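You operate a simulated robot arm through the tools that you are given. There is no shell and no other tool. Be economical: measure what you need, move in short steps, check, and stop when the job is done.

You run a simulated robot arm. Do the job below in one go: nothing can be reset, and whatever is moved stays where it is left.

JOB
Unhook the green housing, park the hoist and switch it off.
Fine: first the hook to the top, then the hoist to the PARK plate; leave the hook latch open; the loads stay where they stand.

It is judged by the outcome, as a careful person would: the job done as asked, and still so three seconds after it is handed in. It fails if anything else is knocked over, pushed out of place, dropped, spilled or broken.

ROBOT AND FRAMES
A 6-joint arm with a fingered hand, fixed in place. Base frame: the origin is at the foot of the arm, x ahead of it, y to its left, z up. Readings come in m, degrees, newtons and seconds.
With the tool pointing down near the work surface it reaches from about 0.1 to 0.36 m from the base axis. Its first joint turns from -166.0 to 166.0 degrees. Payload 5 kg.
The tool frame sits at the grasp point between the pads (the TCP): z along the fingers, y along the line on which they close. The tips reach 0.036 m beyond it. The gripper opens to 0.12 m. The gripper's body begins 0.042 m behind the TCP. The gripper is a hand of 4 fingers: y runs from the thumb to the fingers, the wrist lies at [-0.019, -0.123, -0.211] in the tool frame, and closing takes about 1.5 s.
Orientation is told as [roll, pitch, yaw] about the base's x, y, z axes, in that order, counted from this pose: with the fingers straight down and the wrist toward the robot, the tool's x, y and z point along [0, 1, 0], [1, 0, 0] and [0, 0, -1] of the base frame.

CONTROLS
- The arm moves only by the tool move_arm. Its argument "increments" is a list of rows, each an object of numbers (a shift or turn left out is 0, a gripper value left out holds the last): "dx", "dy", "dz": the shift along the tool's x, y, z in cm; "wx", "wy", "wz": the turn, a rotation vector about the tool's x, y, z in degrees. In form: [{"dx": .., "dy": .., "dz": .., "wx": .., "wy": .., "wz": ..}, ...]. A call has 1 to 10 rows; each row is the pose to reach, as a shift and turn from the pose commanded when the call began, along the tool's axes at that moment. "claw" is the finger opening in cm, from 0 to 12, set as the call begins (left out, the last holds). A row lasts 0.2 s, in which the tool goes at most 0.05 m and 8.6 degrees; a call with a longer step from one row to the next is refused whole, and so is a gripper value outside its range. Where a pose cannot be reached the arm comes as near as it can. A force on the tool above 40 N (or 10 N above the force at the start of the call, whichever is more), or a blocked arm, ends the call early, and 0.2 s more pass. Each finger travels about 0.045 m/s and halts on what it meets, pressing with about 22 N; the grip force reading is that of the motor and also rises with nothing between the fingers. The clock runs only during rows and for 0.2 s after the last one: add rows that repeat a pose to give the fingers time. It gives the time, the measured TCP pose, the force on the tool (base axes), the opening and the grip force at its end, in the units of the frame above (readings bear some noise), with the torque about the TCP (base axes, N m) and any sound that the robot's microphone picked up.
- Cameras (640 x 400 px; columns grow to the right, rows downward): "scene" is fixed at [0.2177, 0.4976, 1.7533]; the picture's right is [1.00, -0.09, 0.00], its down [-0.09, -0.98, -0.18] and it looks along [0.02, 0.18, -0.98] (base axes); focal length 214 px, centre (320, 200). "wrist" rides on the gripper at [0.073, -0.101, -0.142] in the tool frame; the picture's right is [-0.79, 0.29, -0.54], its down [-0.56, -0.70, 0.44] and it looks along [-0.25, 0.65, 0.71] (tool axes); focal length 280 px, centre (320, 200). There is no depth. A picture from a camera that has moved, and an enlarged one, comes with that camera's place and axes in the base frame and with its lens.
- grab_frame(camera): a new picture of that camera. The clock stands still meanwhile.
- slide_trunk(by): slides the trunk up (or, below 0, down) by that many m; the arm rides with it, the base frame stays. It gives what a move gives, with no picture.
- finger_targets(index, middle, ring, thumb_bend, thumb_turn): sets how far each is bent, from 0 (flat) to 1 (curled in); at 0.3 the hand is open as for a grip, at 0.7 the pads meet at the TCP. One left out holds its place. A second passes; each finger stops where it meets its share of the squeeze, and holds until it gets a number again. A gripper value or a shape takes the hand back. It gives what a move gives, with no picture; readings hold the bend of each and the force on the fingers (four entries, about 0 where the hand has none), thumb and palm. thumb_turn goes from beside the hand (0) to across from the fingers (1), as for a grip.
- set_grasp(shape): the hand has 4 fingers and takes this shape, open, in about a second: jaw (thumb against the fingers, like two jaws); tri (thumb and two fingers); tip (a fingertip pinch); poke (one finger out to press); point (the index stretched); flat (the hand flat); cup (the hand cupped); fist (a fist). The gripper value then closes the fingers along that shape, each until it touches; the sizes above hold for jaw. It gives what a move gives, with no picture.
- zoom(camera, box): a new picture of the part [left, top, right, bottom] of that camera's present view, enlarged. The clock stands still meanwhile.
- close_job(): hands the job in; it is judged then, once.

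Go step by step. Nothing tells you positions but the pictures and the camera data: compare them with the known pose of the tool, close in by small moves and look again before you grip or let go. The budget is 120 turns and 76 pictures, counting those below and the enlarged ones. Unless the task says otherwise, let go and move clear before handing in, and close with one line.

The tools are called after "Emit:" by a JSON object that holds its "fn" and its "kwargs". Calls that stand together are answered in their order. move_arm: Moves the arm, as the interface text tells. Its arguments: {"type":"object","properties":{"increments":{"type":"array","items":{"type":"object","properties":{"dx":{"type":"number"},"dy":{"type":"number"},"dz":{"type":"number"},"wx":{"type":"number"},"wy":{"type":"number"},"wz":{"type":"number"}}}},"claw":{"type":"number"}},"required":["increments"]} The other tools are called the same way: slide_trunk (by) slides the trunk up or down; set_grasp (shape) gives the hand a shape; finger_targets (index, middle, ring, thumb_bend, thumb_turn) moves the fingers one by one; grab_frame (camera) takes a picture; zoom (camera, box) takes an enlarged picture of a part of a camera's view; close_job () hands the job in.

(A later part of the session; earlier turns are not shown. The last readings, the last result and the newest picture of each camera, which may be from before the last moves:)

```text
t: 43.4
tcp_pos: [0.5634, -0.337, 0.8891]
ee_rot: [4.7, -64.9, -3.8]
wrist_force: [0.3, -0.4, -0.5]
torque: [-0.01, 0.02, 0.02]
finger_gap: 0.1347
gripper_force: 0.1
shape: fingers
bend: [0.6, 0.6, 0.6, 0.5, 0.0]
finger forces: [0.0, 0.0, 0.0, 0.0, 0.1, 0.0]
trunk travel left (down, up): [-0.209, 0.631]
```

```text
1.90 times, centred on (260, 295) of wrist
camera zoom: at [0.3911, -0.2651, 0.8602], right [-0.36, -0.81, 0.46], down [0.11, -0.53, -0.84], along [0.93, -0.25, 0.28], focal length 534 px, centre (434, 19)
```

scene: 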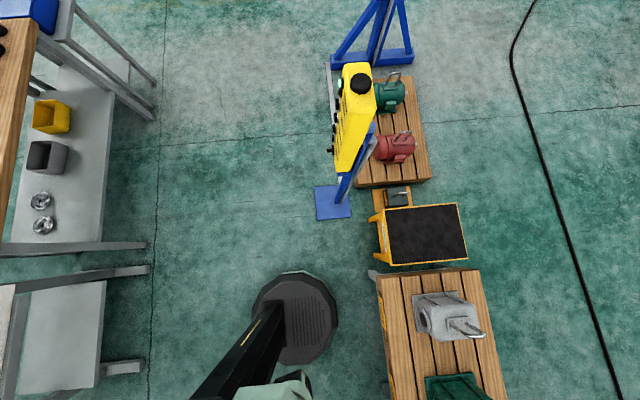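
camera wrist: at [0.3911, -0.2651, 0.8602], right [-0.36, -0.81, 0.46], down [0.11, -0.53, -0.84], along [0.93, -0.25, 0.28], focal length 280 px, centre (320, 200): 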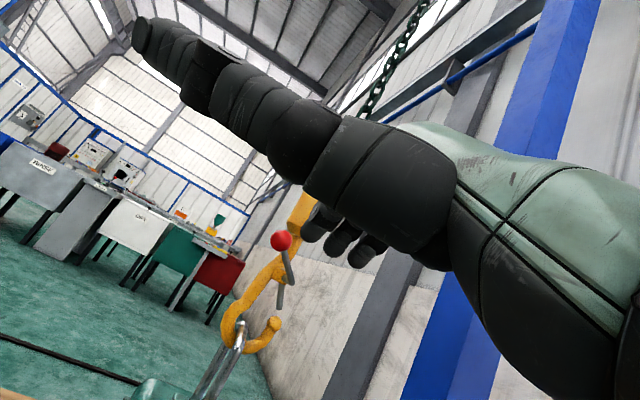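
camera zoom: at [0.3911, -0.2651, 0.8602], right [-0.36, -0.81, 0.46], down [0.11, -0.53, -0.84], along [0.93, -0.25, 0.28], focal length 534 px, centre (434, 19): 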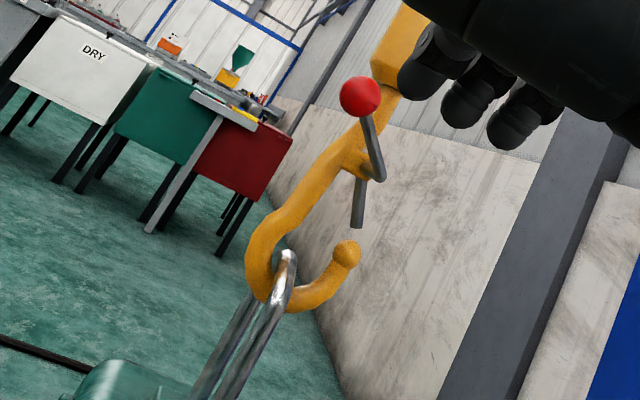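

The hook has settled back and the latch is still closed; my fingertips had gone too deep and pushed the shank. I'll redo the sweep 3 cm shallower so that only the ball is pushed.

Emit:
{"fn": "move_arm", "kwargs": {"increments": [{"dx": 4.8}, {"dx": 9.7}, {"dx": 9.7, "dy": 1.7, "dz": 4.4}, {"dx": 9.7, "dy": 3.4, "dz": 8.8}, {"dx": 9.7, "dy": 5.1, "dz": 13.2}, {"dx": 9.7, "dy": 6.8, "dz": 17.6}, {"dx": 8, "dy": 6.8, "dz": 17.6}, {"dx": 6, "dy": 6.8, "dz": 17.6}, {"dx": 5, "dy": 6.8, "dz": 17.6}, {"dx": 4, "dy": 6.8, "dz": 17.6}]}}

Emit:
{"fn": "grab_frame", "kwargs": {"camera": "wrist"}}

```text
t: 45.6
tcp_pos: [0.7526, -0.2948, 0.8761]
ee_rot: [4.7, -64.9, -4.0]
wrist_force: [0.0, -0.5, 0.4]
torque: [-0.01, 0.0, 0.01]
finger_gap: 0.1346
gripper_force: 0.1
shape: fingers
bend: [0.6, 0.6, 0.6, 0.5, 0.0]
finger forces: [0.0, 0.1, 0.0, 0.1, 0.1, 0.1]
trunk travel left (down, up): [-0.209, 0.631]
```

```text
45 pictures are left
camera wrist: at [0.5806, -0.2231, 0.8475], right [-0.36, -0.81, 0.46], down [0.11, -0.53, -0.84], along [0.93, -0.26, 0.28], focal length 280 px, centre (320, 200)
```

wrist: 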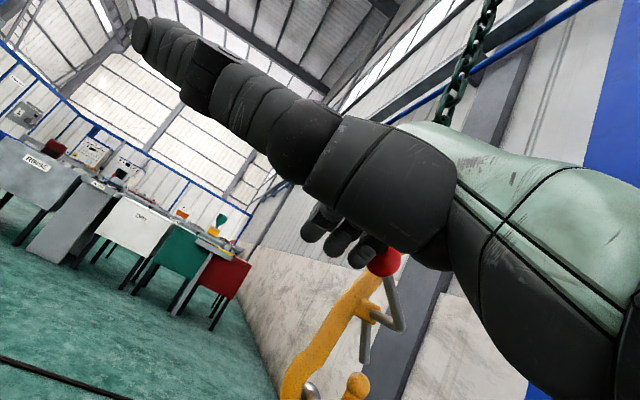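

Emit:
{"fn": "move_arm", "kwargs": {"increments": [{"dx": -1}, {"dx": -2}, {"dx": -3, "dy": 0.2}, {"dx": -4, "dy": 0.3}]}}

Emit:
{"fn": "grab_frame", "kwargs": {"camera": "wrist"}}

```text
t: 46.6
tcp_pos: [0.7521, -0.3342, 0.8783]
ee_rot: [4.2, -64.9, -3.5]
wrist_force: [-12.7, 24.5, -3.6]
torque: [-0.29, -0.06, 0.16]
finger_gap: 0.1347
gripper_force: 12.2
shape: fingers
bend: [0.6, 0.6, 0.65, 0.5, 0.0]
finger forces: [0.1, 0.1, 24.5, 0.0, 0.0, 0.0]
trunk travel left (down, up): [-0.209, 0.631]
```

```text
44 pictures are left
camera wrist: at [0.5806, -0.2616, 0.8505], right [-0.36, -0.81, 0.47], down [0.11, -0.53, -0.84], along [0.92, -0.26, 0.28], focal length 280 px, centre (320, 200)
```

wrist: 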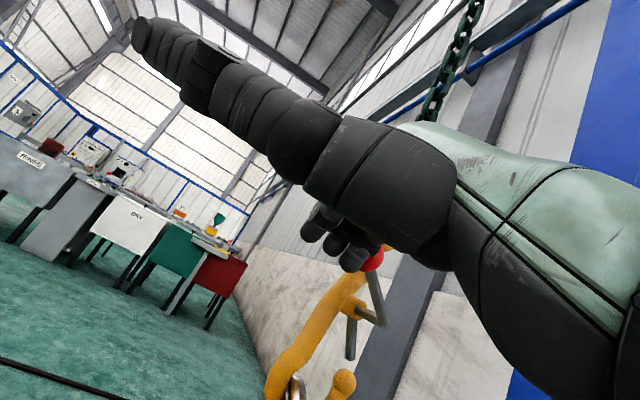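

Pushing to -y just swings the hook with the latch staying rigid. I'll try the other sense: press the ball down from above, which turns it outward the other way.

Emit:
{"fn": "move_arm", "kwargs": {"increments": [{"dx": 3, "dy": 0}, {"dx": 6, "dy": 0}, {"dx": 6, "dy": 3.5, "dz": -1.6}, {"dx": 6, "dy": 6.5, "dz": -3}, {"dx": 3, "dy": 6.5, "dz": -3}, {"dx": 1.2, "dy": 6.5, "dz": -3}, {"dx": 1.2, "dy": 4.5, "dz": -2.1}, {"dx": 1.2, "dy": 3.5, "dz": -1.6}, {"dx": 1.2, "dy": 2.5, "dz": -1.2}, {"dx": 1.2, "dy": 1.5, "dz": -0.7}]}}

Emit:
{"fn": "grab_frame", "kwargs": {"camera": "wrist"}}

```text
t: 48.8
tcp_pos: [0.7517, -0.3206, 0.8985]
ee_rot: [4.6, -65.4, -3.6]
wrist_force: [-7.9, 8.0, 10.1]
torque: [-0.24, -0.55, 0.24]
finger_gap: 0.1349
gripper_force: 7.9
shape: fingers
bend: [0.6, 0.57, 0.6, 0.5, 0.0]
finger forces: [0.1, 15.4, 0.0, 0.0, 0.0, 0.1]
trunk travel left (down, up): [-0.209, 0.631]
```

```text
43 pictures are left
camera wrist: at [0.5803, -0.2486, 0.8687], right [-0.36, -0.81, 0.46], down [0.12, -0.53, -0.84], along [0.92, -0.25, 0.29], focal length 280 px, centre (320, 200)
```

wrist: 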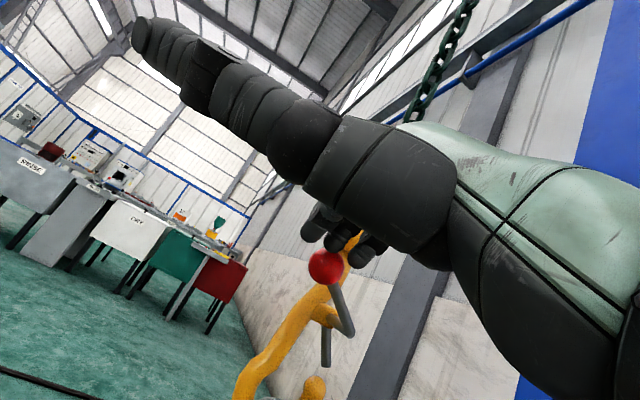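

Emit:
{"fn": "move_arm", "kwargs": {"increments": [{"dy": 2, "dz": -0.9}, {"dx": -1.2, "dy": 2, "dz": -0.9}, {"dx": -1.2, "dy": 0.5, "dz": 0}, {"dx": -1.2, "dy": -0.5, "dz": 0.4}, {"dx": -1, "dy": -1.5, "dz": 0.9}, {"dx": -0.6, "dy": -2.5, "dz": 1.3}, {"dx": 0, "dy": -3.5, "dz": 1.8}]}}

Emit:
{"fn": "grab_frame", "kwargs": {"camera": "wrist"}}

```text
t: 50.4
tcp_pos: [0.7547, -0.3214, 0.8542]
ee_rot: [4.7, -64.8, -4.0]
wrist_force: [-0.8, 0.7, -0.2]
torque: [0.0, 0.0, 0.02]
finger_gap: 0.1345
gripper_force: 0.0
shape: fingers
bend: [0.6, 0.6, 0.6, 0.5, 0.0]
finger forces: [0.1, 0.1, 0.0, 0.0, 0.0, 0.0]
trunk travel left (down, up): [-0.209, 0.631]
```

```text
42 pictures are left
camera wrist: at [0.5835, -0.2494, 0.8255], right [-0.36, -0.81, 0.46], down [0.11, -0.53, -0.84], along [0.93, -0.26, 0.28], focal length 280 px, centre (320, 200)
```

wrist: 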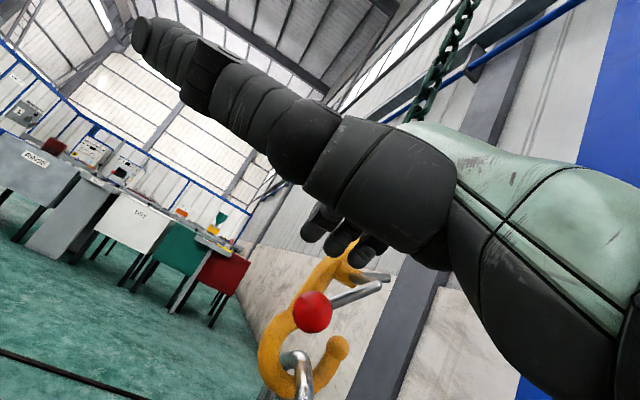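

The ball rotated downward and the blade swung out of the mouth, with no force holding it. Zooming to check.

Emit:
{"fn": "zoom", "kwargs": {"camera": "wrist", "box": [230, 200, 420, 400]}}

```text
2.00 times, centred on (325, 300) of wrist
camera zoom: at [0.5835, -0.2494, 0.8255], right [-0.36, -0.81, 0.46], down [0.11, -0.53, -0.84], along [0.93, -0.26, 0.28], focal length 561 px, centre (310, 0)
```

zoom: 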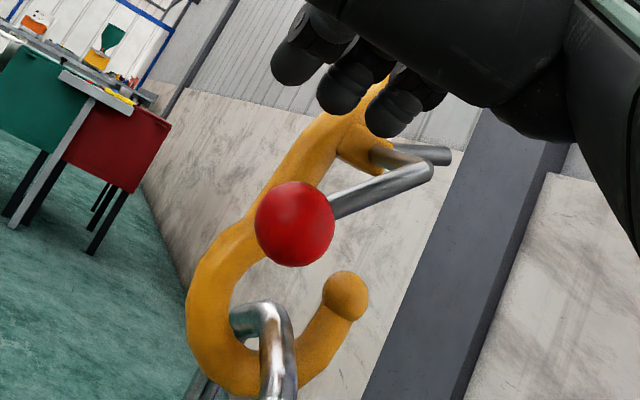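

The latch is open and stays open. I'll retract, make the poke shape and raise the trunk a little for the pendant.

Emit:
{"fn": "move_arm", "kwargs": {"increments": [{"dx": 1, "dy": -1, "dz": -4}, {"dx": 1, "dy": -3, "dz": -8}, {"dx": 1, "dy": -5, "dz": -12}, {"dx": 1, "dy": -7, "dz": -16}, {"dx": 1, "dy": -8.5, "dz": -20}]}}

Emit:
{"fn": "set_grasp", "kwargs": {"shape": "poke"}}

Emit:
{"fn": "slide_trunk", "kwargs": {"by": 0.15}}

Emit:
{"fn": "grab_frame", "kwargs": {"camera": "wrist"}}

```text
t: 51.6
tcp_pos: [0.5371, -0.3126, 0.8629]
ee_rot: [4.8, -64.9, -3.9]
wrist_force: [-0.2, -0.3, -0.7]
torque: [0.02, 0.03, 0.0]
finger_gap: 0.1342
gripper_force: 0.0
shape: fingers
bend: [0.6, 0.6, 0.6, 0.5, 0.0]
finger forces: [0.1, 0.1, 0.0, 0.0, 0.0, 0.1]
trunk travel left (down, up): [-0.209, 0.631]
```

```text
t: 52.5
tcp_pos: [0.5381, -0.3127, 0.8627]
ee_rot: [4.7, -64.9, -4.0]
wrist_force: [0.4, 0.4, -0.5]
torque: [0.0, 0.0, 0.01]
finger_gap: 0.0
gripper_force: 0.0
shape: poke
bend: [0.7, 0.7, 0.99, 1.0, 1.0]
finger forces: [0.0, 0.0, 0.0, 0.0, 0.0, 0.0]
trunk travel left (down, up): [-0.209, 0.631]
```

```text
t: 54.2
tcp_pos: [0.537, -0.3136, 1.012]
ee_rot: [4.8, -64.9, -3.9]
wrist_force: [-0.8, 0.1, 0.6]
torque: [0.01, 0.01, 0.01]
finger_gap: 0.0
gripper_force: 0.1
shape: poke
bend: [0.7, 0.7, 0.99, 1.0, 1.0]
finger forces: [0.0, 0.0, 0.1, 0.1, 0.0, 0.0]
trunk travel left (down, up): [-0.359, 0.481]
```

```text
40 pictures are left
camera wrist: at [0.3665, -0.2411, 0.9846], right [-0.36, -0.81, 0.46], down [0.11, -0.53, -0.84], along [0.93, -0.26, 0.28], focal length 280 px, centre (320, 200)
```

wrist: 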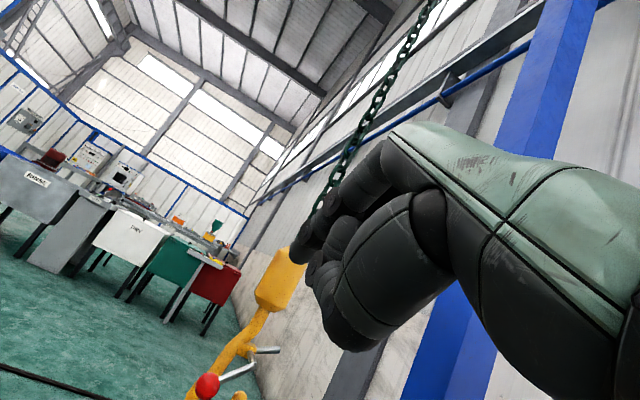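

Emit:
{"fn": "move_arm", "kwargs": {"increments": [{"dx": 4.3, "dy": 0.1, "dz": -1.4, "wy": 2.3, "wz": -1.1}, {"dx": 8.7, "dy": 0.3, "dz": -2.7, "wy": 4.5, "wz": -2.1}, {"dx": 13, "dy": 0.4, "dz": -4.1, "wy": 6.8, "wz": -3.2}, {"dx": 17.4, "dy": 0.6, "dz": -5.4, "wy": 9, "wz": -4.2}, {"dx": 21.7, "dy": 0.7, "dz": -6.8, "wy": 11.3, "wz": -5.3}, {"dx": 26, "dy": 0.8, "dz": -8.2, "wy": 13.6, "wz": -6.4}, {"dx": 30.4, "dy": 1, "dz": -9.5, "wy": 15.8, "wz": -7.4}, {"dx": 34.7, "dy": 1.1, "dz": -10.9, "wy": 18.1, "wz": -8.5}, {"dx": 39, "dy": 1.3, "dz": -12.2, "wy": 20.3, "wz": -9.5}, {"dx": 43.4, "dy": 1.4, "dz": -13.6, "wy": 22.6, "wz": -10.6}]}}

```text
t: 56.4
tcp_pos: [0.5823, 0.0778, 1.0747]
ee_rot: [4.1, -65.8, 21.7]
wrist_force: [0.6, 0.1, -0.3]
torque: [-0.01, 0.02, 0.0]
finger_gap: 0.0
gripper_force: 0.0
shape: poke
bend: [0.7, 0.7, 0.99, 1.0, 1.0]
finger forces: [0.0, 0.0, 0.0, 0.1, 0.0, 0.1]
out of reach, approached as far as the arm can: row 4, 5, 6, 7, 8, 9, 10
trunk travel left (down, up): [-0.359, 0.481]
```

Emit:
{"fn": "slide_trunk", "kwargs": {"by": 0.01}}

Emit:
{"fn": "move_arm", "kwargs": {"increments": [{"dx": 3.3, "dy": 1.4, "dz": 1.5}, {"dx": 6.5, "dy": 2.8, "dz": 3}, {"dx": 9.8, "dy": 4.2, "dz": 4.6}, {"dx": 13, "dy": 5.6, "dz": 6.1}, {"dx": 16.3, "dy": 7, "dz": 7.6}, {"dx": 19.5, "dy": 8.4, "dz": 9.1}, {"dx": 22.8, "dy": 9.8, "dz": 10.7}, {"dx": 26, "dy": 11, "dz": 12.2}]}}

```text
t: 57.0
tcp_pos: [0.5816, 0.0731, 1.0858]
ee_rot: [4.4, -65.8, 21.5]
wrist_force: [0.7, 1.0, -0.1]
torque: [-0.01, -0.02, -0.01]
finger_gap: 0.0
gripper_force: 0.1
shape: poke
bend: [0.7, 0.7, 0.99, 1.0, 1.0]
finger forces: [0.0, 0.0, 0.0, 0.0, 0.0, 0.0]
trunk travel left (down, up): [-0.369, 0.471]
```

```text
t: 58.8
tcp_pos: [0.6112, 0.3753, 1.145]
ee_rot: [4.4, -65.8, 21.7]
wrist_force: [0.4, 1.1, -0.1]
torque: [-0.01, 0.0, 0.03]
finger_gap: 0.0001
gripper_force: 0.0
shape: poke
bend: [0.7, 0.7, 0.99, 1.0, 1.0]
finger forces: [0.0, 0.0, 0.0, 0.0, 0.0, 0.0]
trunk travel left (down, up): [-0.369, 0.471]
```

Emit:
{"fn": "move_arm", "kwargs": {"increments": [{"dx": 3.4, "dy": -0.5, "dz": -2.8}, {"dx": 6.8, "dy": -1, "dz": -5.6}, {"dx": 10.2, "dy": -1.5, "dz": -8.4}, {"dx": 13.6, "dy": -2, "dz": -11.3}, {"dx": 17, "dy": -2.6, "dz": -14.1}, {"dx": 20.4, "dy": -3.3, "dz": -17}, {"dx": 23.8, "dy": -4, "dz": -19.8}, {"dx": 27.2, "dy": -4.6, "dz": -22.6}, {"dx": 30.6, "dy": -5.2, "dz": -25.5}, {"dx": 34, "dy": -5.9, "dz": -28.5}]}}

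```text
t: 61.0
tcp_pos: [0.209, 0.5569, 1.2184]
ee_rot: [4.3, -65.8, 21.5]
wrist_force: [-0.3, 1.1, -0.6]
torque: [0.0, 0.0, -0.03]
finger_gap: 0.0
gripper_force: 0.0
shape: poke
bend: [0.7, 0.7, 0.99, 1.0, 1.0]
finger forces: [0.0, 0.1, 0.1, 0.0, 0.0, 0.0]
trunk travel left (down, up): [-0.369, 0.471]
```

Emit:
{"fn": "move_arm", "kwargs": {"increments": [{"dx": 3.5, "dy": 0.2, "dz": -0.2, "wx": 0.1, "wy": 4.4, "wz": -2}, {"dx": 7, "dy": 0.5, "dz": -0.4, "wx": 0.3, "wy": 8.7, "wz": -3.9}, {"dx": 10.6, "dy": 0.8, "dz": -0.6, "wx": 0.4, "wy": 13, "wz": -5.9}, {"dx": 14.2, "dy": 1.1, "dz": -0.8, "wx": 0.6, "wy": 17.4, "wz": -7.8}, {"dx": 17.8, "dy": 1.4, "dz": -1.1, "wx": 0.7, "wy": 21.8, "wz": -9.8}]}}

Emit:
{"fn": "grab_frame", "kwargs": {"camera": "wrist"}}

Emit:
{"fn": "grab_frame", "kwargs": {"camera": "scene"}}

```text
t: 62.2
tcp_pos: [0.1297, 0.7177, 1.2396]
ee_rot: [4.2, -65.8, 45.6]
wrist_force: [0.0, 0.9, -0.4]
torque: [-0.04, 0.01, -0.01]
finger_gap: 0.0
gripper_force: 0.0
shape: poke
bend: [0.7, 0.7, 0.99, 1.0, 1.0]
finger forces: [0.0, 0.1, 0.0, 0.0, 0.0, 0.0]
trunk travel left (down, up): [-0.369, 0.471]
```

```text
39 pictures are left
camera wrist: at [-0.0369, 0.6342, 1.2088], right [0.37, -0.81, 0.46], down [0.48, -0.26, -0.84], along [0.8, 0.53, 0.3], focal length 280 px, centre (320, 200)
```

wrist: 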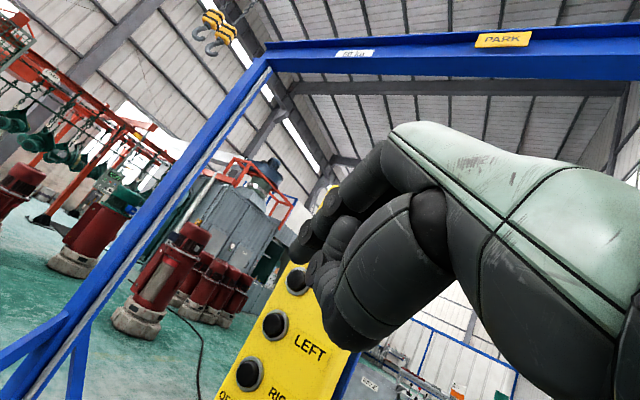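

```text
38 pictures are left
```

scene: 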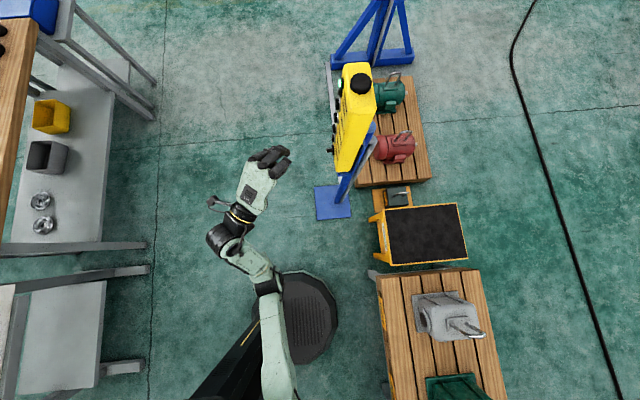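

The beam overhead carries a yellow PARK plate and a white plate; I'll zoom in on both and on the buttons.

Emit:
{"fn": "zoom", "kwargs": {"camera": "wrist", "box": [320, 20, 560, 80]}}

Emit:
{"fn": "zoom", "kwargs": {"camera": "wrist", "box": [200, 180, 400, 400]}}

```text
2.67 times, centred on (440, 50) of wrist
camera zoom: at [-0.0369, 0.6342, 1.2088], right [0.37, -0.81, 0.46], down [0.48, -0.26, -0.84], along [0.8, 0.53, 0.3], focal length 748 px, centre (0, 600)
```

zoom: 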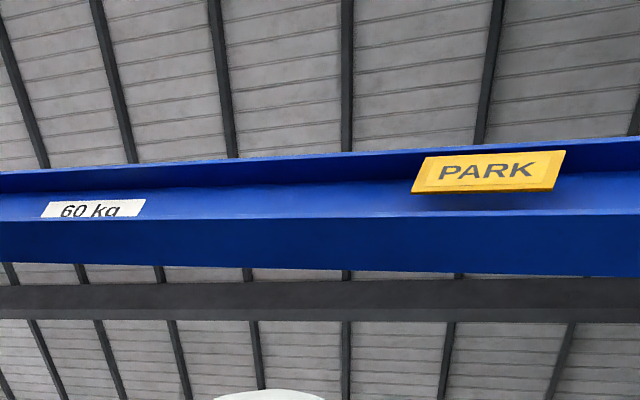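

```text
1.82 times, centred on (300, 290) of wrist
camera zoom: at [-0.0369, 0.6342, 1.2088], right [0.37, -0.81, 0.46], down [0.48, -0.26, -0.84], along [0.8, 0.53, 0.3], focal length 510 px, centre (356, 36)
```

zoom: 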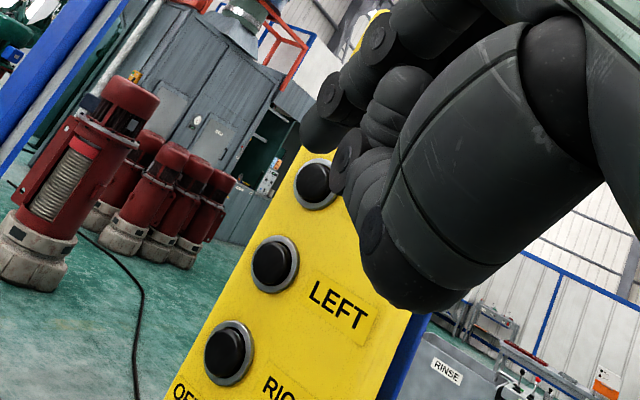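

At this slant the outermost (ring) finger leads towards the panel, so I'll extend the ring finger and curl the others, then see where it lies.

Emit:
{"fn": "finger_targets", "kwargs": {"index": 1.0, "middle": 1.0, "ring": 0.65, "thumb_bend": 0.6, "thumb_turn": 0}}

Emit:
{"fn": "grab_frame", "kwargs": {"camera": "wrist"}}

```text
t: 63.2
tcp_pos: [0.1312, 0.7159, 1.2415]
ee_rot: [4.2, -65.9, 45.4]
wrist_force: [-0.6, 0.3, 0.0]
torque: [0.01, 0.0, 0.03]
finger_gap: 0.0958
gripper_force: 0.1
shape: fingers
bend: [1.0, 1.0, 0.65, 0.6, 0.0]
finger forces: [0.0, 0.0, 0.0, 0.1, 0.0, 0.0]
trunk travel left (down, up): [-0.369, 0.471]
```

```text
35 pictures are left
camera wrist: at [-0.0366, 0.6335, 1.2092], right [0.36, -0.81, 0.46], down [0.48, -0.26, -0.84], along [0.8, 0.53, 0.3], focal length 280 px, centre (320, 200)
```

wrist: 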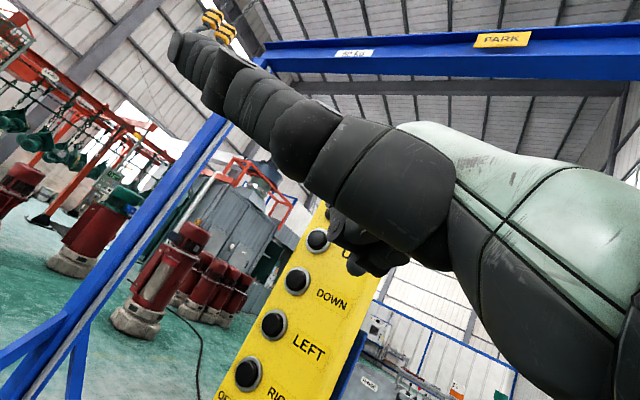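

Emit:
{"fn": "zoom", "kwargs": {"camera": "wrist", "box": [270, 180, 430, 300]}}

```text
3.33 times, centred on (350, 240) of wrist
camera zoom: at [-0.0366, 0.6335, 1.2092], right [0.36, -0.81, 0.46], down [0.48, -0.26, -0.84], along [0.8, 0.53, 0.3], focal length 935 px, centre (220, 67)
```

zoom: 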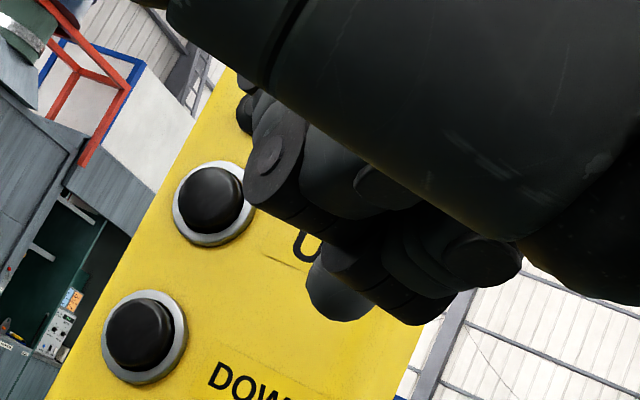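

Emit:
{"fn": "move_arm", "kwargs": {"increments": [{"dx": 0.8, "dy": 0.8, "dz": 4.1}, {"dx": 1.6, "dy": 1.6, "dz": 8.2}, {"dx": 2.5, "dy": 2.5, "dz": 12.3}]}}

Emit:
{"fn": "grab_frame", "kwargs": {"camera": "wrist"}}

```text
t: 64.0
tcp_pos: [0.1918, 0.8277, 1.213]
ee_rot: [4.3, -65.8, 45.6]
wrist_force: [0.5, 1.4, 0.3]
torque: [0.03, -0.01, 0.01]
finger_gap: 0.0961
gripper_force: 0.0
shape: fingers
bend: [1.0, 1.0, 0.65, 0.6, 0.0]
finger forces: [0.1, 0.0, 0.1, 0.0, 0.0, 0.0]
trunk travel left (down, up): [-0.369, 0.471]
```

```text
33 pictures are left
camera wrist: at [0.0245, 0.7443, 1.1817], right [0.37, -0.81, 0.46], down [0.48, -0.26, -0.84], along [0.8, 0.53, 0.29], focal length 280 px, centre (320, 200)
```

wrist: 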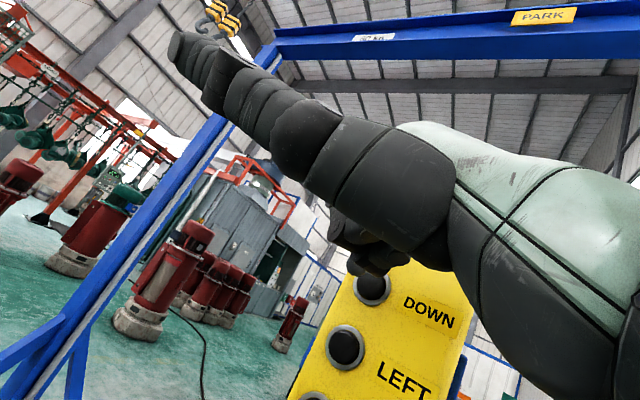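

The ring fingertip lines up with DOWN. I press along +x briefly.

Emit:
{"fn": "move_arm", "kwargs": {"increments": [{"dx": -2.3, "dy": 0.9, "dz": 1.75}, {"dx": -3, "dy": 1.15, "dz": 2.34}, {"dx": -3.6, "dy": 1.4, "dz": 2.8}, {"dx": -4, "dy": 1.5, "dz": 3.1}]}}

```text
t: 65.0
tcp_pos: [0.2409, 0.8259, 1.2133]
ee_rot: [4.3, -65.7, 45.7]
wrist_force: [-2.1, 1.3, 0.1]
torque: [0.0, -0.1, 0.01]
finger_gap: 0.0958
gripper_force: 1.5
shape: fingers
bend: [1.0, 1.0, 0.65, 0.6, 0.0]
finger forces: [0.0, 0.0, 2.8, 0.0, 0.0, 0.0]
trunk travel left (down, up): [-0.369, 0.471]
```

Emit:
{"fn": "move_arm", "kwargs": {"increments": [{"dx": -0.4, "dy": 0.15, "dz": 0.3}, {"dx": -0.7, "dy": 0.27, "dz": 0.55}]}}

Emit:
{"fn": "grab_frame", "kwargs": {"camera": "wrist"}}

```text
t: 65.6
tcp_pos: [0.2453, 0.8251, 1.2157]
ee_rot: [4.2, -66.1, 45.8]
wrist_force: [-17.7, 3.5, 5.7]
torque: [0.03, -0.32, 0.24]
finger_gap: 0.0958
gripper_force: 9.4
shape: fingers
bend: [1.0, 1.0, 0.66, 0.6, 0.0]
finger forces: [0.0, 0.0, 18.8, 0.0, 0.0, 0.0]
trunk travel left (down, up): [-0.369, 0.471]
```

```text
32 pictures are left
camera wrist: at [0.0788, 0.7428, 1.183], right [0.37, -0.81, 0.46], down [0.49, -0.25, -0.84], along [0.79, 0.53, 0.3], focal length 280 px, centre (320, 200)
```

wrist: 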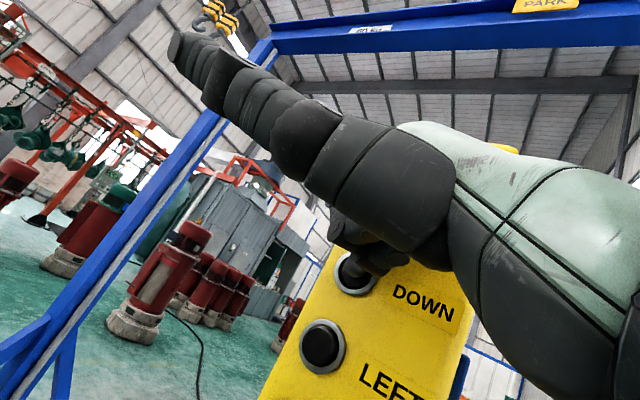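

Emit:
{"fn": "zoom", "kwargs": {"camera": "wrist", "box": [310, 210, 470, 310]}}

```text
4.00 times, centred on (390, 260) of wrist
camera zoom: at [0.0788, 0.7428, 1.183], right [0.37, -0.81, 0.46], down [0.49, -0.25, -0.84], along [0.79, 0.53, 0.3], focal length 1122 px, centre (40, -40)
```

zoom: 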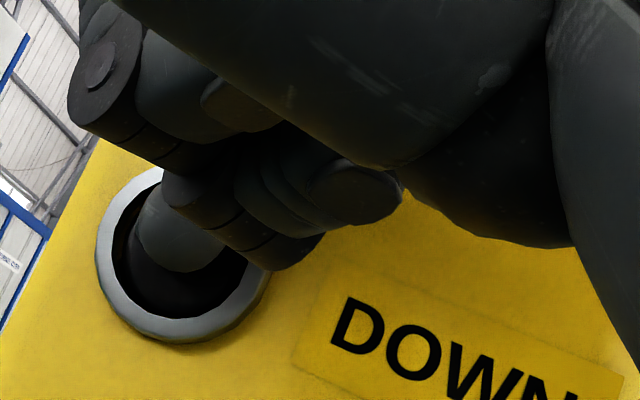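

The fingertip has DOWN pressed in. I hold briefly, release, and then go to look at the hook to calibrate the speed.

Emit:
{"fn": "move_arm", "kwargs": {"increments": [{"dx": 0, "dy": 0, "dz": 0}, {"dx": 2, "dy": -0.8, "dz": -1.6}, {"dx": 4.5, "dy": -1.8, "dz": -3.5}]}}

Emit:
{"fn": "move_arm", "kwargs": {"increments": [{"dx": -1, "dy": -0.5, "dz": -4.2, "wx": 0.2, "wy": -7, "wz": 3.1}, {"dx": -2, "dy": -1, "dz": -8.4, "wx": -0.4, "wy": -14, "wz": 6.2}, {"dx": -3, "dy": -1.5, "dz": -12.6, "wx": -0.6, "wy": -21, "wz": 9.3}, {"dx": -4, "dy": -2, "dz": -16.8, "wx": -0.8, "wy": -28, "wz": 12.4}, {"dx": -5, "dy": -2.5, "dz": -20, "wx": -1, "wy": -35, "wz": 15.5}, {"dx": -6, "dy": -3, "dz": -20, "wx": -1.2, "wy": -42, "wz": 18.6}, {"dx": -6, "dy": -3, "dz": -20, "wx": -1.4, "wy": -49, "wz": 21.7}, {"dx": -6, "dy": -3, "dz": -20, "wx": -1.6, "wy": -56, "wz": 24.8}]}}

Emit:
{"fn": "grab_frame", "kwargs": {"camera": "wrist"}}

```text
t: 66.4
tcp_pos: [0.1896, 0.8251, 1.2114]
ee_rot: [4.0, -65.8, 45.8]
wrist_force: [-0.1, 0.0, 1.0]
torque: [0.01, -0.04, -0.05]
finger_gap: 0.0956
gripper_force: 0.1
shape: fingers
bend: [1.0, 1.0, 0.65, 0.6, 0.0]
finger forces: [0.0, 0.1, 0.0, 0.0, 0.0, 0.0]
trunk travel left (down, up): [-0.369, 0.471]
```

```text
t: 68.2
tcp_pos: [0.1123, 0.639, 1.265]
ee_rot: [3.4, -65.7, -15.2]
wrist_force: [1.3, -0.2, 0.1]
torque: [0.02, -0.05, -0.03]
finger_gap: 0.0957
gripper_force: 0.1
shape: fingers
bend: [1.0, 1.0, 0.65, 0.6, 0.0]
finger forces: [0.0, 0.0, 0.1, 0.0, 0.0, 0.0]
trunk travel left (down, up): [-0.369, 0.471]
```

```text
30 pictures are left
camera wrist: at [-0.0399, 0.7449, 1.2333], right [-0.53, -0.71, 0.47], down [0.0, -0.55, -0.83], along [0.85, -0.45, 0.3], focal length 280 px, centre (320, 200)
```

wrist: 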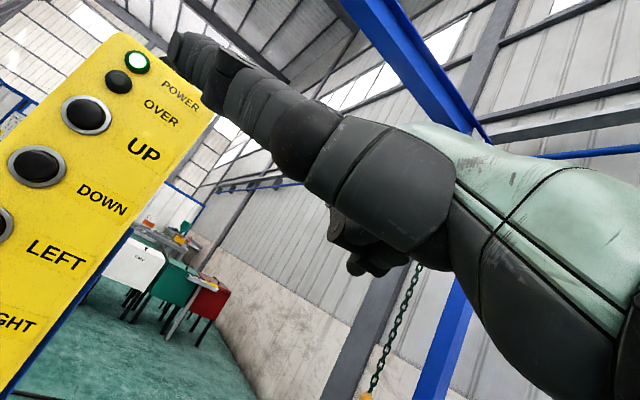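

Emit:
{"fn": "move_arm", "kwargs": {"increments": [{"wx": 8, "dy": -1}, {"wx": 16, "dy": -2}, {"wx": 24, "dy": -3}]}}

Emit:
{"fn": "zoom", "kwargs": {"camera": "wrist", "box": [240, 200, 480, 400]}}

```text
t: 69.0
tcp_pos: [0.1285, 0.6258, 1.2383]
ee_rot: [2.4, -42.8, -12.0]
wrist_force: [0.0, -0.1, 0.1]
torque: [-0.02, 0.01, -0.01]
finger_gap: 0.0959
gripper_force: 0.0
shape: fingers
bend: [1.0, 1.0, 0.65, 0.6, 0.0]
finger forces: [0.0, 0.0, 0.1, 0.0, 0.0, 0.0]
out of reach, approached as far as the arm can: row 3
trunk travel left (down, up): [-0.369, 0.471]
```

```text
2.00 times, centred on (360, 300) of wrist
camera zoom: at [-0.0257, 0.727, 1.2752], right [-0.3, -0.77, 0.57], down [-0.31, -0.49, -0.82], along [0.9, -0.42, -0.09], focal length 561 px, centre (240, 0)
```

zoom: 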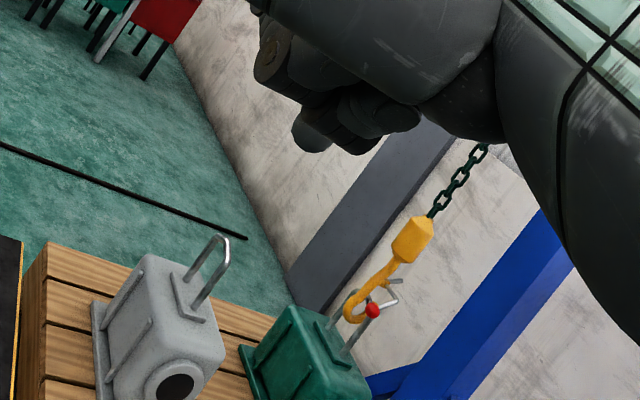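

Emit:
{"fn": "zoom", "kwargs": {"camera": "wrist", "box": [380, 300, 460, 380]}}

```text
5.00 times, centred on (420, 340) of wrist
camera zoom: at [-0.0257, 0.727, 1.2752], right [-0.3, -0.77, 0.57], down [-0.31, -0.49, -0.82], along [0.9, -0.42, -0.09], focal length 1402 px, centre (-180, -500)
```

zoom: 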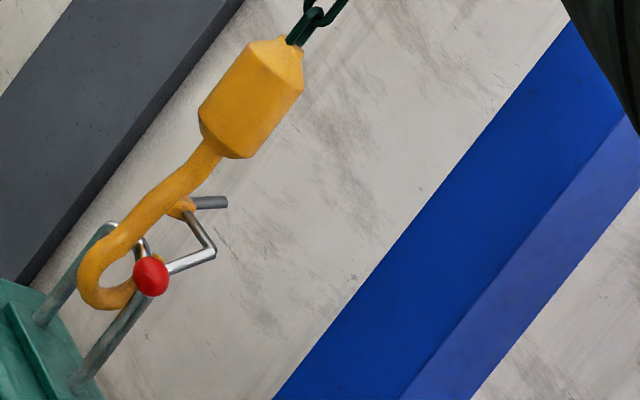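

The hook has dropped about 4–5 cm in ~0.9 s, which only just brings the tip below the bail bar; about 1.2 cm more is needed. I return to DOWN for a short tap.

Emit:
{"fn": "slide_trunk", "kwargs": {"by": -0.005}}

Emit:
{"fn": "move_arm", "kwargs": {"increments": [{"wx": -7.6}, {"wx": -15.2}, {"wx": -22.9}]}}

```text
t: 69.6
tcp_pos: [0.128, 0.6273, 1.2328]
ee_rot: [2.3, -43.0, -11.9]
wrist_force: [1.0, 0.0, 0.5]
torque: [-0.03, -0.01, 0.01]
finger_gap: 0.0957
gripper_force: 0.0
shape: fingers
bend: [1.0, 1.0, 0.65, 0.6, 0.0]
finger forces: [0.0, 0.1, 0.1, 0.0, 0.0, 0.0]
trunk travel left (down, up): [-0.364, 0.476]
```

```text
t: 70.4
tcp_pos: [0.1279, 0.627, 1.2311]
ee_rot: [4.2, -66.1, -14.0]
wrist_force: [-1.4, 1.2, 0.4]
torque: [0.0, 0.01, -0.01]
finger_gap: 0.0957
gripper_force: 0.0
shape: fingers
bend: [1.0, 1.0, 0.65, 0.6, 0.0]
finger forces: [0.0, 0.0, 0.0, 0.0, 0.0, 0.0]
trunk travel left (down, up): [-0.364, 0.476]
```

Emit:
{"fn": "move_arm", "kwargs": {"increments": [{"dx": 2.1, "dy": -0.5, "dz": -0.6, "wx": 0.2, "wy": 6.8, "wz": -3}, {"dx": 4.2, "dy": -1.1, "dz": -1.1, "wx": 0.4, "wy": 13.6, "wz": -6}, {"dx": 6.3, "dy": -1.6, "dz": -1.7, "wx": 0.7, "wy": 20.4, "wz": -9}, {"dx": 8.4, "dy": -2.2, "dz": -2.2, "wx": 0.9, "wy": 27.2, "wz": -12}, {"dx": 10.5, "dy": -2.7, "dz": -2.8, "wx": 1.1, "wy": 34, "wz": -15}, {"dx": 12.6, "dy": -3.3, "dz": -3.3, "wx": 1.4, "wy": 40.8, "wz": -18}, {"dx": 14.7, "dy": -3.9, "dz": -3.9, "wx": 1.6, "wy": 47.6, "wz": -21}, {"dx": 16.5, "dy": -4.3, "dz": -4.5, "wx": 1.8, "wy": 54.5, "wz": -24.1}, {"dx": 18.6, "dy": -2.8, "dz": -0.8, "wx": 1.8, "wy": 54.5, "wz": -24.1}, {"dx": 20.7, "dy": -1.4, "dz": 2.9, "wx": 1.8, "wy": 54.5, "wz": -24.1}]}}

Emit:
{"fn": "grab_frame", "kwargs": {"camera": "wrist"}}

```text
t: 72.6
tcp_pos: [0.1856, 0.8282, 1.2126]
ee_rot: [4.8, -65.9, 45.0]
wrist_force: [-0.1, 0.4, -0.2]
torque: [-0.01, -0.02, 0.03]
finger_gap: 0.0957
gripper_force: 0.0
shape: fingers
bend: [1.0, 1.0, 0.65, 0.6, 0.0]
finger forces: [0.0, 0.0, 0.0, 0.0, 0.1, 0.0]
trunk travel left (down, up): [-0.364, 0.476]
```

```text
27 pictures are left
camera wrist: at [0.018, 0.7461, 1.1811], right [0.37, -0.81, 0.46], down [0.48, -0.25, -0.84], along [0.8, 0.53, 0.3], focal length 280 px, centre (320, 200)
```

wrist: 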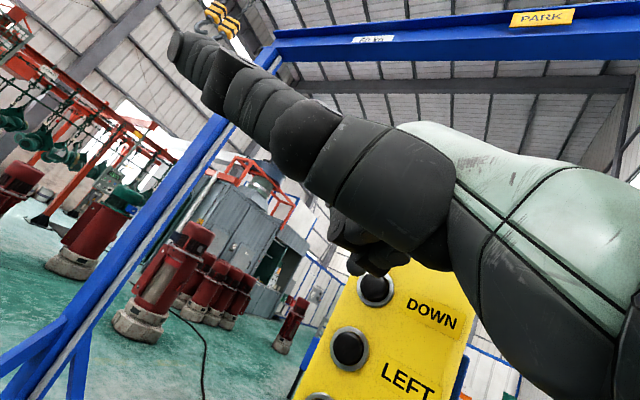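

Emit:
{"fn": "move_arm", "kwargs": {"increments": [{"dx": -2.1, "dy": 0.8, "dz": 1.6}, {"dx": -4, "dy": 1.5, "dz": 3.05}, {"dx": -4.7, "dy": 1.8, "dz": 3.6}, {"dx": -3.4, "dy": 1.3, "dz": 2.6}, {"dx": 0}]}}

Emit:
{"fn": "move_arm", "kwargs": {"increments": [{"dx": -1, "dy": -0.5, "dz": -4.2, "wx": -0.2, "wy": -7, "wz": 3.1}, {"dx": -2, "dy": -1, "dz": -8.4, "wx": -0.4, "wy": -14, "wz": 6.2}, {"dx": -3, "dy": -1.5, "dz": -12.6, "wx": -0.6, "wy": -21, "wz": 9.3}, {"dx": -4, "dy": -2, "dz": -16.8, "wx": -0.8, "wy": -28, "wz": 12.4}, {"dx": -5, "dy": -2.5, "dz": -20, "wx": -1, "wy": -35, "wz": 15.5}, {"dx": -6, "dy": -3, "dz": -20, "wx": -1.2, "wy": -42, "wz": 18.6}, {"dx": -6, "dy": -3, "dz": -20, "wx": -1.4, "wy": -49, "wz": 21.7}, {"dx": -6, "dy": -3, "dz": -20, "wx": -1.6, "wy": -56, "wz": 24.8}]}}

Emit:
{"fn": "move_arm", "kwargs": {"increments": [{"wx": 8, "dy": -1}, {"wx": 16, "dy": -2}, {"wx": 22, "dy": -3}]}}

Emit:
{"fn": "zoom", "kwargs": {"camera": "wrist", "box": [380, 300, 460, 380]}}

```text
t: 73.8
tcp_pos: [0.1831, 0.8269, 1.2135]
ee_rot: [4.6, -66.0, 45.0]
wrist_force: [-0.8, 0.1, 0.4]
torque: [0.0, 0.01, -0.01]
finger_gap: 0.0957
gripper_force: 0.1
shape: fingers
bend: [1.0, 1.0, 0.65, 0.6, 0.0]
finger forces: [0.1, 0.0, 0.0, 0.0, 0.0, 0.0]
trunk travel left (down, up): [-0.364, 0.476]
```

```text
t: 75.6
tcp_pos: [0.1054, 0.6393, 1.265]
ee_rot: [3.9, -65.6, -15.6]
wrist_force: [0.3, 0.7, -0.4]
torque: [0.0, -0.03, -0.04]
finger_gap: 0.0956
gripper_force: 0.1
shape: fingers
bend: [1.0, 1.0, 0.65, 0.6, 0.0]
finger forces: [0.0, 0.0, 0.0, 0.0, 0.0, 0.1]
trunk travel left (down, up): [-0.364, 0.476]
```

```text
t: 76.4
tcp_pos: [0.1187, 0.6289, 1.2369]
ee_rot: [2.5, -44.6, -12.2]
wrist_force: [0.5, -0.3, 0.2]
torque: [0.04, 0.01, -0.01]
finger_gap: 0.0957
gripper_force: 0.1
shape: fingers
bend: [1.0, 1.0, 0.65, 0.6, 0.0]
finger forces: [0.0, 0.1, 0.0, 0.1, 0.0, 0.0]
out of reach, approached as far as the arm can: row 2, 3
trunk travel left (down, up): [-0.364, 0.476]
```

```text
5.00 times, centred on (420, 340) of wrist
camera zoom: at [-0.0373, 0.7299, 1.2704], right [-0.32, -0.76, 0.56], down [-0.28, -0.49, -0.82], along [0.9, -0.42, -0.06], focal length 1402 px, centre (-180, -500)
```

zoom: 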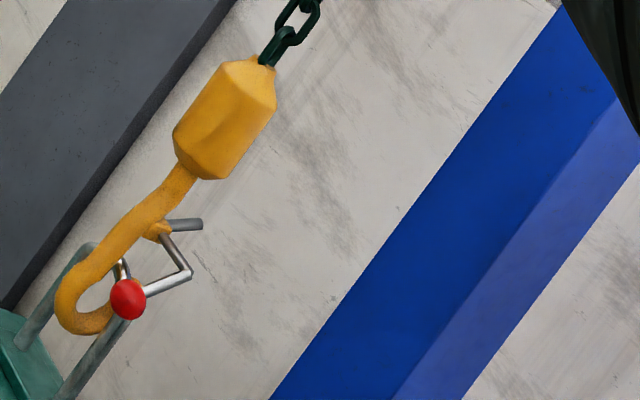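

The tap lowered it ~6 mm; a slightly longer one will centre the bar in the mouth. Back to the panel.

Emit:
{"fn": "slide_trunk", "kwargs": {"by": -0.002}}

Emit:
{"fn": "move_arm", "kwargs": {"increments": [{"wx": -7}, {"wx": -14}, {"wx": -21.3}]}}

```text
t: 76.9
tcp_pos: [0.1184, 0.6283, 1.2354]
ee_rot: [2.6, -44.7, -12.3]
wrist_force: [-0.7, -0.4, 0.2]
torque: [0.02, 0.03, 0.02]
finger_gap: 0.0957
gripper_force: 0.0
shape: fingers
bend: [1.0, 1.0, 0.65, 0.6, 0.0]
finger forces: [0.0, 0.0, 0.0, 0.0, 0.0, 0.0]
trunk travel left (down, up): [-0.362, 0.478]
```

```text
t: 77.7
tcp_pos: [0.1181, 0.6292, 1.2344]
ee_rot: [4.4, -66.1, -14.6]
wrist_force: [-0.1, -0.1, 0.1]
torque: [0.01, 0.0, -0.05]
finger_gap: 0.0954
gripper_force: 0.0
shape: fingers
bend: [1.0, 1.0, 0.65, 0.6, 0.0]
finger forces: [0.1, 0.0, 0.1, 0.1, 0.0, 0.2]
trunk travel left (down, up): [-0.362, 0.478]
```

Emit:
{"fn": "move_arm", "kwargs": {"increments": [{"dx": 2.1, "dy": -0.5, "dz": -0.6, "wx": 0.2, "wy": 6.8, "wz": -3}, {"dx": 4.2, "dy": -1.1, "dz": -1.1, "wx": 0.4, "wy": 13.6, "wz": -6}, {"dx": 6.3, "dy": -1.6, "dz": -1.7, "wx": 0.7, "wy": 20.4, "wz": -9}, {"dx": 8.4, "dy": -2.2, "dz": -2.2, "wx": 0.9, "wy": 27.2, "wz": -12}, {"dx": 10.5, "dy": -2.7, "dz": -2.8, "wx": 1.1, "wy": 34, "wz": -15}, {"dx": 12.6, "dy": -3.3, "dz": -3.3, "wx": 1.4, "wy": 40.8, "wz": -18}, {"dx": 14.7, "dy": -3.9, "dz": -3.9, "wx": 1.6, "wy": 47.6, "wz": -21}, {"dx": 16.5, "dy": -4.1, "dz": -4.2, "wx": 1.8, "wy": 54.7, "wz": -24.2}, {"dx": 18.6, "dy": -2.8, "dz": -0.2, "wx": 1.8, "wy": 54.7, "wz": -24.2}, {"dx": 20.6, "dy": -1.4, "dz": 3.9, "wx": 1.8, "wy": 54.7, "wz": -24.2}]}}

Emit:
{"fn": "move_arm", "kwargs": {"increments": [{"dx": -2.1, "dy": 0.8, "dz": 1.6}, {"dx": -4, "dy": 1.5, "dz": 3.05}, {"dx": -4.7, "dy": 1.8, "dz": 3.6}, {"dx": -4.7, "dy": 1.8, "dz": 3.6}, {"dx": -3.4, "dy": 1.3, "dz": 2.6}, {"dx": 0}]}}

```text
t: 79.9
tcp_pos: [0.1844, 0.8276, 1.212]
ee_rot: [4.9, -66.0, 45.0]
wrist_force: [0.5, 0.6, 0.2]
torque: [0.03, 0.0, 0.0]
finger_gap: 0.0957
gripper_force: 0.1
shape: fingers
bend: [1.0, 1.0, 0.65, 0.6, 0.0]
finger forces: [0.0, 0.1, 0.0, 0.1, 0.0, 0.0]
trunk travel left (down, up): [-0.362, 0.478]
```

```text
t: 81.3
tcp_pos: [0.1832, 0.8251, 1.2135]
ee_rot: [4.7, -66.1, 45.0]
wrist_force: [-1.1, -0.5, 0.7]
torque: [-0.01, 0.05, 0.0]
finger_gap: 0.0959
gripper_force: 0.0
shape: fingers
bend: [1.0, 1.0, 0.65, 0.6, 0.0]
finger forces: [0.0, 0.1, 0.0, 0.0, 0.0, 0.0]
trunk travel left (down, up): [-0.362, 0.478]
```

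Now shift down to LEFT (5.7 cm below) and press for about one second.

Emit:
{"fn": "move_arm", "kwargs": {"increments": [{"dx": -0.1, "dy": -2.6, "dz": 1.2}, {"dx": -0.3, "dy": -5.2, "dz": 2.2}]}}

Emit:
{"fn": "grab_frame", "kwargs": {"camera": "wrist"}}

```text
t: 81.9
tcp_pos: [0.1864, 0.8248, 1.1575]
ee_rot: [4.8, -66.1, 44.9]
wrist_force: [0.6, 0.2, -0.6]
torque: [-0.01, 0.0, 0.0]
finger_gap: 0.0959
gripper_force: 0.0
shape: fingers
bend: [1.0, 1.0, 0.65, 0.6, 0.0]
finger forces: [0.0, 0.1, 0.1, 0.0, 0.1, 0.0]
trunk travel left (down, up): [-0.362, 0.478]
```

```text
25 pictures are left
camera wrist: at [0.0182, 0.7428, 1.1252], right [0.36, -0.81, 0.46], down [0.48, -0.25, -0.84], along [0.8, 0.52, 0.3], focal length 280 px, centre (320, 200)
```

wrist: 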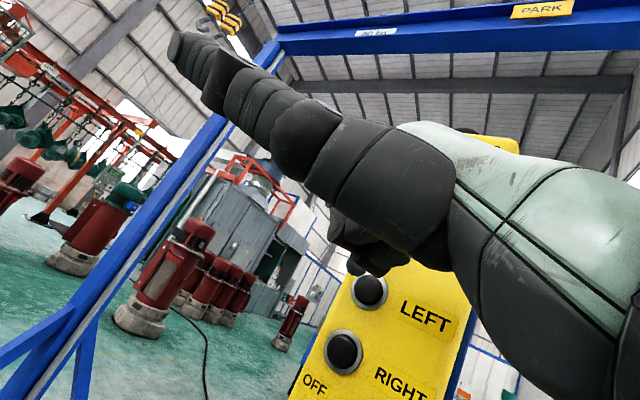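

Emit:
{"fn": "move_arm", "kwargs": {"increments": [{"dx": -2.1, "dy": 0.8, "dz": 1.6}, {"dx": -4, "dy": 1.5, "dz": 3.05}, {"dx": -4.7, "dy": 1.7, "dz": 3.6}, {"dx": -4.7, "dy": 1.7, "dz": 3.6}, {"dx": -4.7, "dy": 1.7, "dz": 3.6}, {"dx": -4.7, "dy": 1.7, "dz": 3.6}, {"dx": -3.4, "dy": 1.3, "dz": 2.6}, {"dx": 0}]}}

Emit:
{"fn": "move_arm", "kwargs": {"increments": [{"dx": -1, "dy": 0, "dz": -4.2, "wx": -0.2, "wy": -7, "wz": 3.1}, {"dx": -2, "dy": 0, "dz": -8.4, "wx": -0.4, "wy": -14, "wz": 6.2}, {"dx": -3, "dy": 0.5, "dz": -12.6, "wx": -0.6, "wy": -21, "wz": 9.3}, {"dx": -4, "dy": 1, "dz": -16.8, "wx": -0.8, "wy": -28, "wz": 12.4}, {"dx": -5, "dy": 1.5, "dz": -20, "wx": -1, "wy": -35, "wz": 15.5}, {"dx": -6, "dy": 1.5, "dz": -20, "wx": -1.2, "wy": -42, "wz": 18.6}, {"dx": -6, "dy": 1.5, "dz": -20, "wx": -1.4, "wy": -49, "wz": 21.7}, {"dx": -6, "dy": 1.5, "dz": -20, "wx": -1.6, "wy": -56, "wz": 24.8}]}}

Emit:
{"fn": "move_arm", "kwargs": {"increments": [{"wx": 8, "dy": -1}, {"wx": 16, "dy": -2}, {"wx": 22, "dy": -3}]}}

Emit:
{"fn": "zoom", "kwargs": {"camera": "wrist", "box": [340, 260, 480, 380]}}

```text
t: 83.7
tcp_pos: [0.1826, 0.8236, 1.1574]
ee_rot: [4.5, -66.1, 45.1]
wrist_force: [-1.2, -0.2, 0.6]
torque: [-0.01, 0.03, -0.03]
finger_gap: 0.0957
gripper_force: 0.1
shape: fingers
bend: [1.0, 1.0, 0.65, 0.6, 0.0]
finger forces: [0.1, 0.1, 0.0, 0.0, 0.0, 0.1]
trunk travel left (down, up): [-0.362, 0.478]
```

```text
t: 85.5
tcp_pos: [0.1164, 0.6485, 1.2493]
ee_rot: [4.4, -65.7, -15.9]
wrist_force: [0.3, 0.9, 0.1]
torque: [-0.04, -0.01, 0.01]
finger_gap: 0.0957
gripper_force: 0.0
shape: fingers
bend: [1.0, 1.0, 0.65, 0.6, 0.0]
finger forces: [0.0, 0.0, 0.1, 0.0, 0.0, 0.1]
trunk travel left (down, up): [-0.362, 0.478]
```

```text
t: 86.3
tcp_pos: [0.1289, 0.6416, 1.2212]
ee_rot: [2.7, -44.5, -12.6]
wrist_force: [0.7, 0.0, 0.4]
torque: [0.0, 0.02, 0.0]
finger_gap: 0.0957
gripper_force: 0.0
shape: fingers
bend: [1.0, 1.0, 0.65, 0.6, 0.0]
finger forces: [0.1, 0.0, 0.0, 0.0, 0.0, 0.0]
out of reach, approached as far as the arm can: row 3
trunk travel left (down, up): [-0.362, 0.478]
```

```text
3.33 times, centred on (410, 320) of wrist
camera zoom: at [-0.0267, 0.744, 1.2548], right [-0.32, -0.76, 0.56], down [-0.29, -0.49, -0.82], along [0.9, -0.43, -0.06], focal length 935 px, centre (20, -200)
```

zoom: 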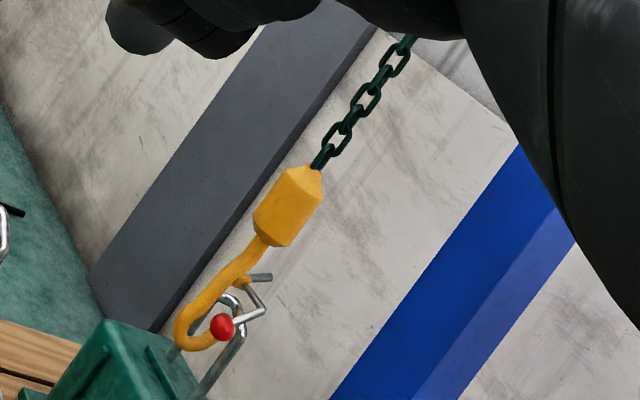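

Emit:
{"fn": "zoom", "kwargs": {"camera": "wrist", "box": [365, 310, 425, 380]}}

```text
5.71 times, centred on (395, 345) of wrist
camera zoom: at [-0.0267, 0.744, 1.2548], right [-0.32, -0.76, 0.56], down [-0.29, -0.49, -0.82], along [0.9, -0.43, -0.06], focal length 1602 px, centre (-109, -629)
```

zoom: 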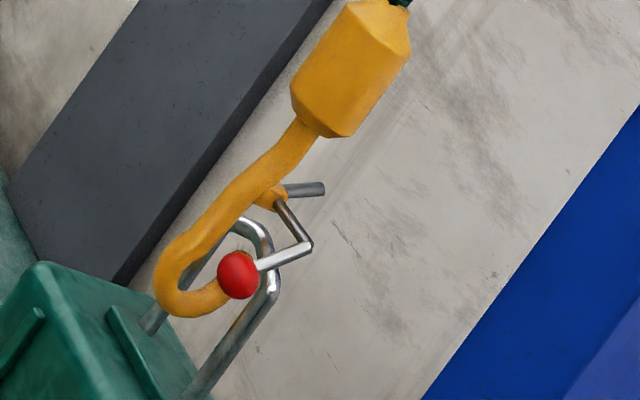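

Cleanly working: the tip is now under the bar with good clearance above and below. I'll return to LEFT and move it about 10 cm further.

Emit:
{"fn": "slide_trunk", "kwargs": {"by": 0.002}}

Emit:
{"fn": "move_arm", "kwargs": {"increments": [{"wx": -7}, {"wx": -14}, {"wx": -21.5}]}}

Emit:
{"fn": "move_arm", "kwargs": {"increments": [{"dx": 1.8, "dy": -1, "dz": -0.3, "wx": 0.2, "wy": 6.8, "wz": -3}, {"dx": 3.6, "dy": -2, "dz": -0.7, "wx": 0.4, "wy": 13.6, "wz": -6}, {"dx": 5.4, "dy": -3, "dz": -1, "wx": 0.7, "wy": 20.4, "wz": -9}, {"dx": 7.2, "dy": -4, "dz": -1.4, "wx": 0.9, "wy": 27.2, "wz": -12}, {"dx": 9, "dy": -5, "dz": -1.7, "wx": 1.1, "wy": 34, "wz": -15}, {"dx": 10.7, "dy": -6, "dz": -2, "wx": 1.4, "wy": 40.8, "wz": -18}, {"dx": 12.5, "dy": -7, "dz": -2.4, "wx": 1.6, "wy": 47.6, "wz": -21}, {"dx": 14.3, "dy": -8, "dz": -2.7, "wx": 1.8, "wy": 54.6, "wz": -24.1}, {"dx": 16.6, "dy": -6.7, "dz": 1, "wx": 1.8, "wy": 54.6, "wz": -24.1}, {"dx": 18.8, "dy": -5.3, "dz": 4.7, "wx": 1.8, "wy": 54.6, "wz": -24.1}]}}

Emit:
{"fn": "grab_frame", "kwargs": {"camera": "wrist"}}

```text
t: 86.8
tcp_pos: [0.1283, 0.6419, 1.2218]
ee_rot: [2.7, -44.4, -12.6]
wrist_force: [0.3, 0.2, -0.4]
torque: [0.01, 0.0, -0.04]
finger_gap: 0.0957
gripper_force: 0.1
shape: fingers
bend: [1.0, 1.0, 0.65, 0.6, 0.0]
finger forces: [0.0, 0.1, 0.0, 0.1, 0.0, 0.1]
trunk travel left (down, up): [-0.364, 0.476]
```

```text
t: 87.6
tcp_pos: [0.1272, 0.6437, 1.223]
ee_rot: [4.7, -66.1, -14.9]
wrist_force: [0.5, 0.3, -0.7]
torque: [-0.02, 0.0, -0.02]
finger_gap: 0.0955
gripper_force: 0.0
shape: fingers
bend: [1.0, 1.0, 0.65, 0.6, 0.0]
finger forces: [0.0, 0.0, 0.1, 0.1, 0.0, 0.1]
trunk travel left (down, up): [-0.364, 0.476]
```

```text
t: 89.8
tcp_pos: [0.1847, 0.8262, 1.1626]
ee_rot: [4.8, -66.2, 44.6]
wrist_force: [-0.2, -0.4, -0.7]
torque: [-0.01, -0.01, 0.0]
finger_gap: 0.0955
gripper_force: 0.0
shape: fingers
bend: [1.0, 1.0, 0.65, 0.6, 0.0]
finger forces: [0.0, 0.0, 0.0, 0.0, 0.0, 0.1]
trunk travel left (down, up): [-0.364, 0.476]
```

```text
22 pictures are left
camera wrist: at [0.0173, 0.7445, 1.1303], right [0.36, -0.81, 0.45], down [0.48, -0.25, -0.84], along [0.8, 0.52, 0.3], focal length 280 px, centre (320, 200)
```

wrist: 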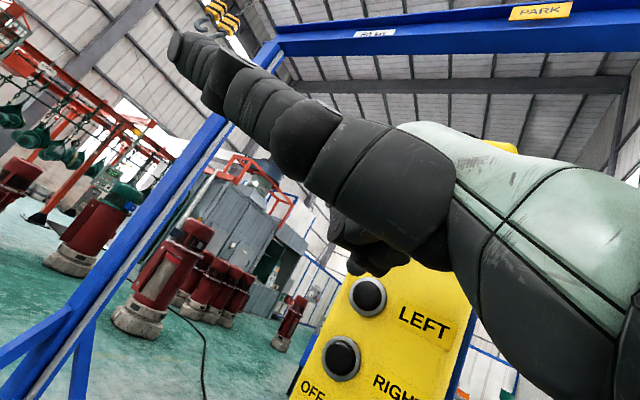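

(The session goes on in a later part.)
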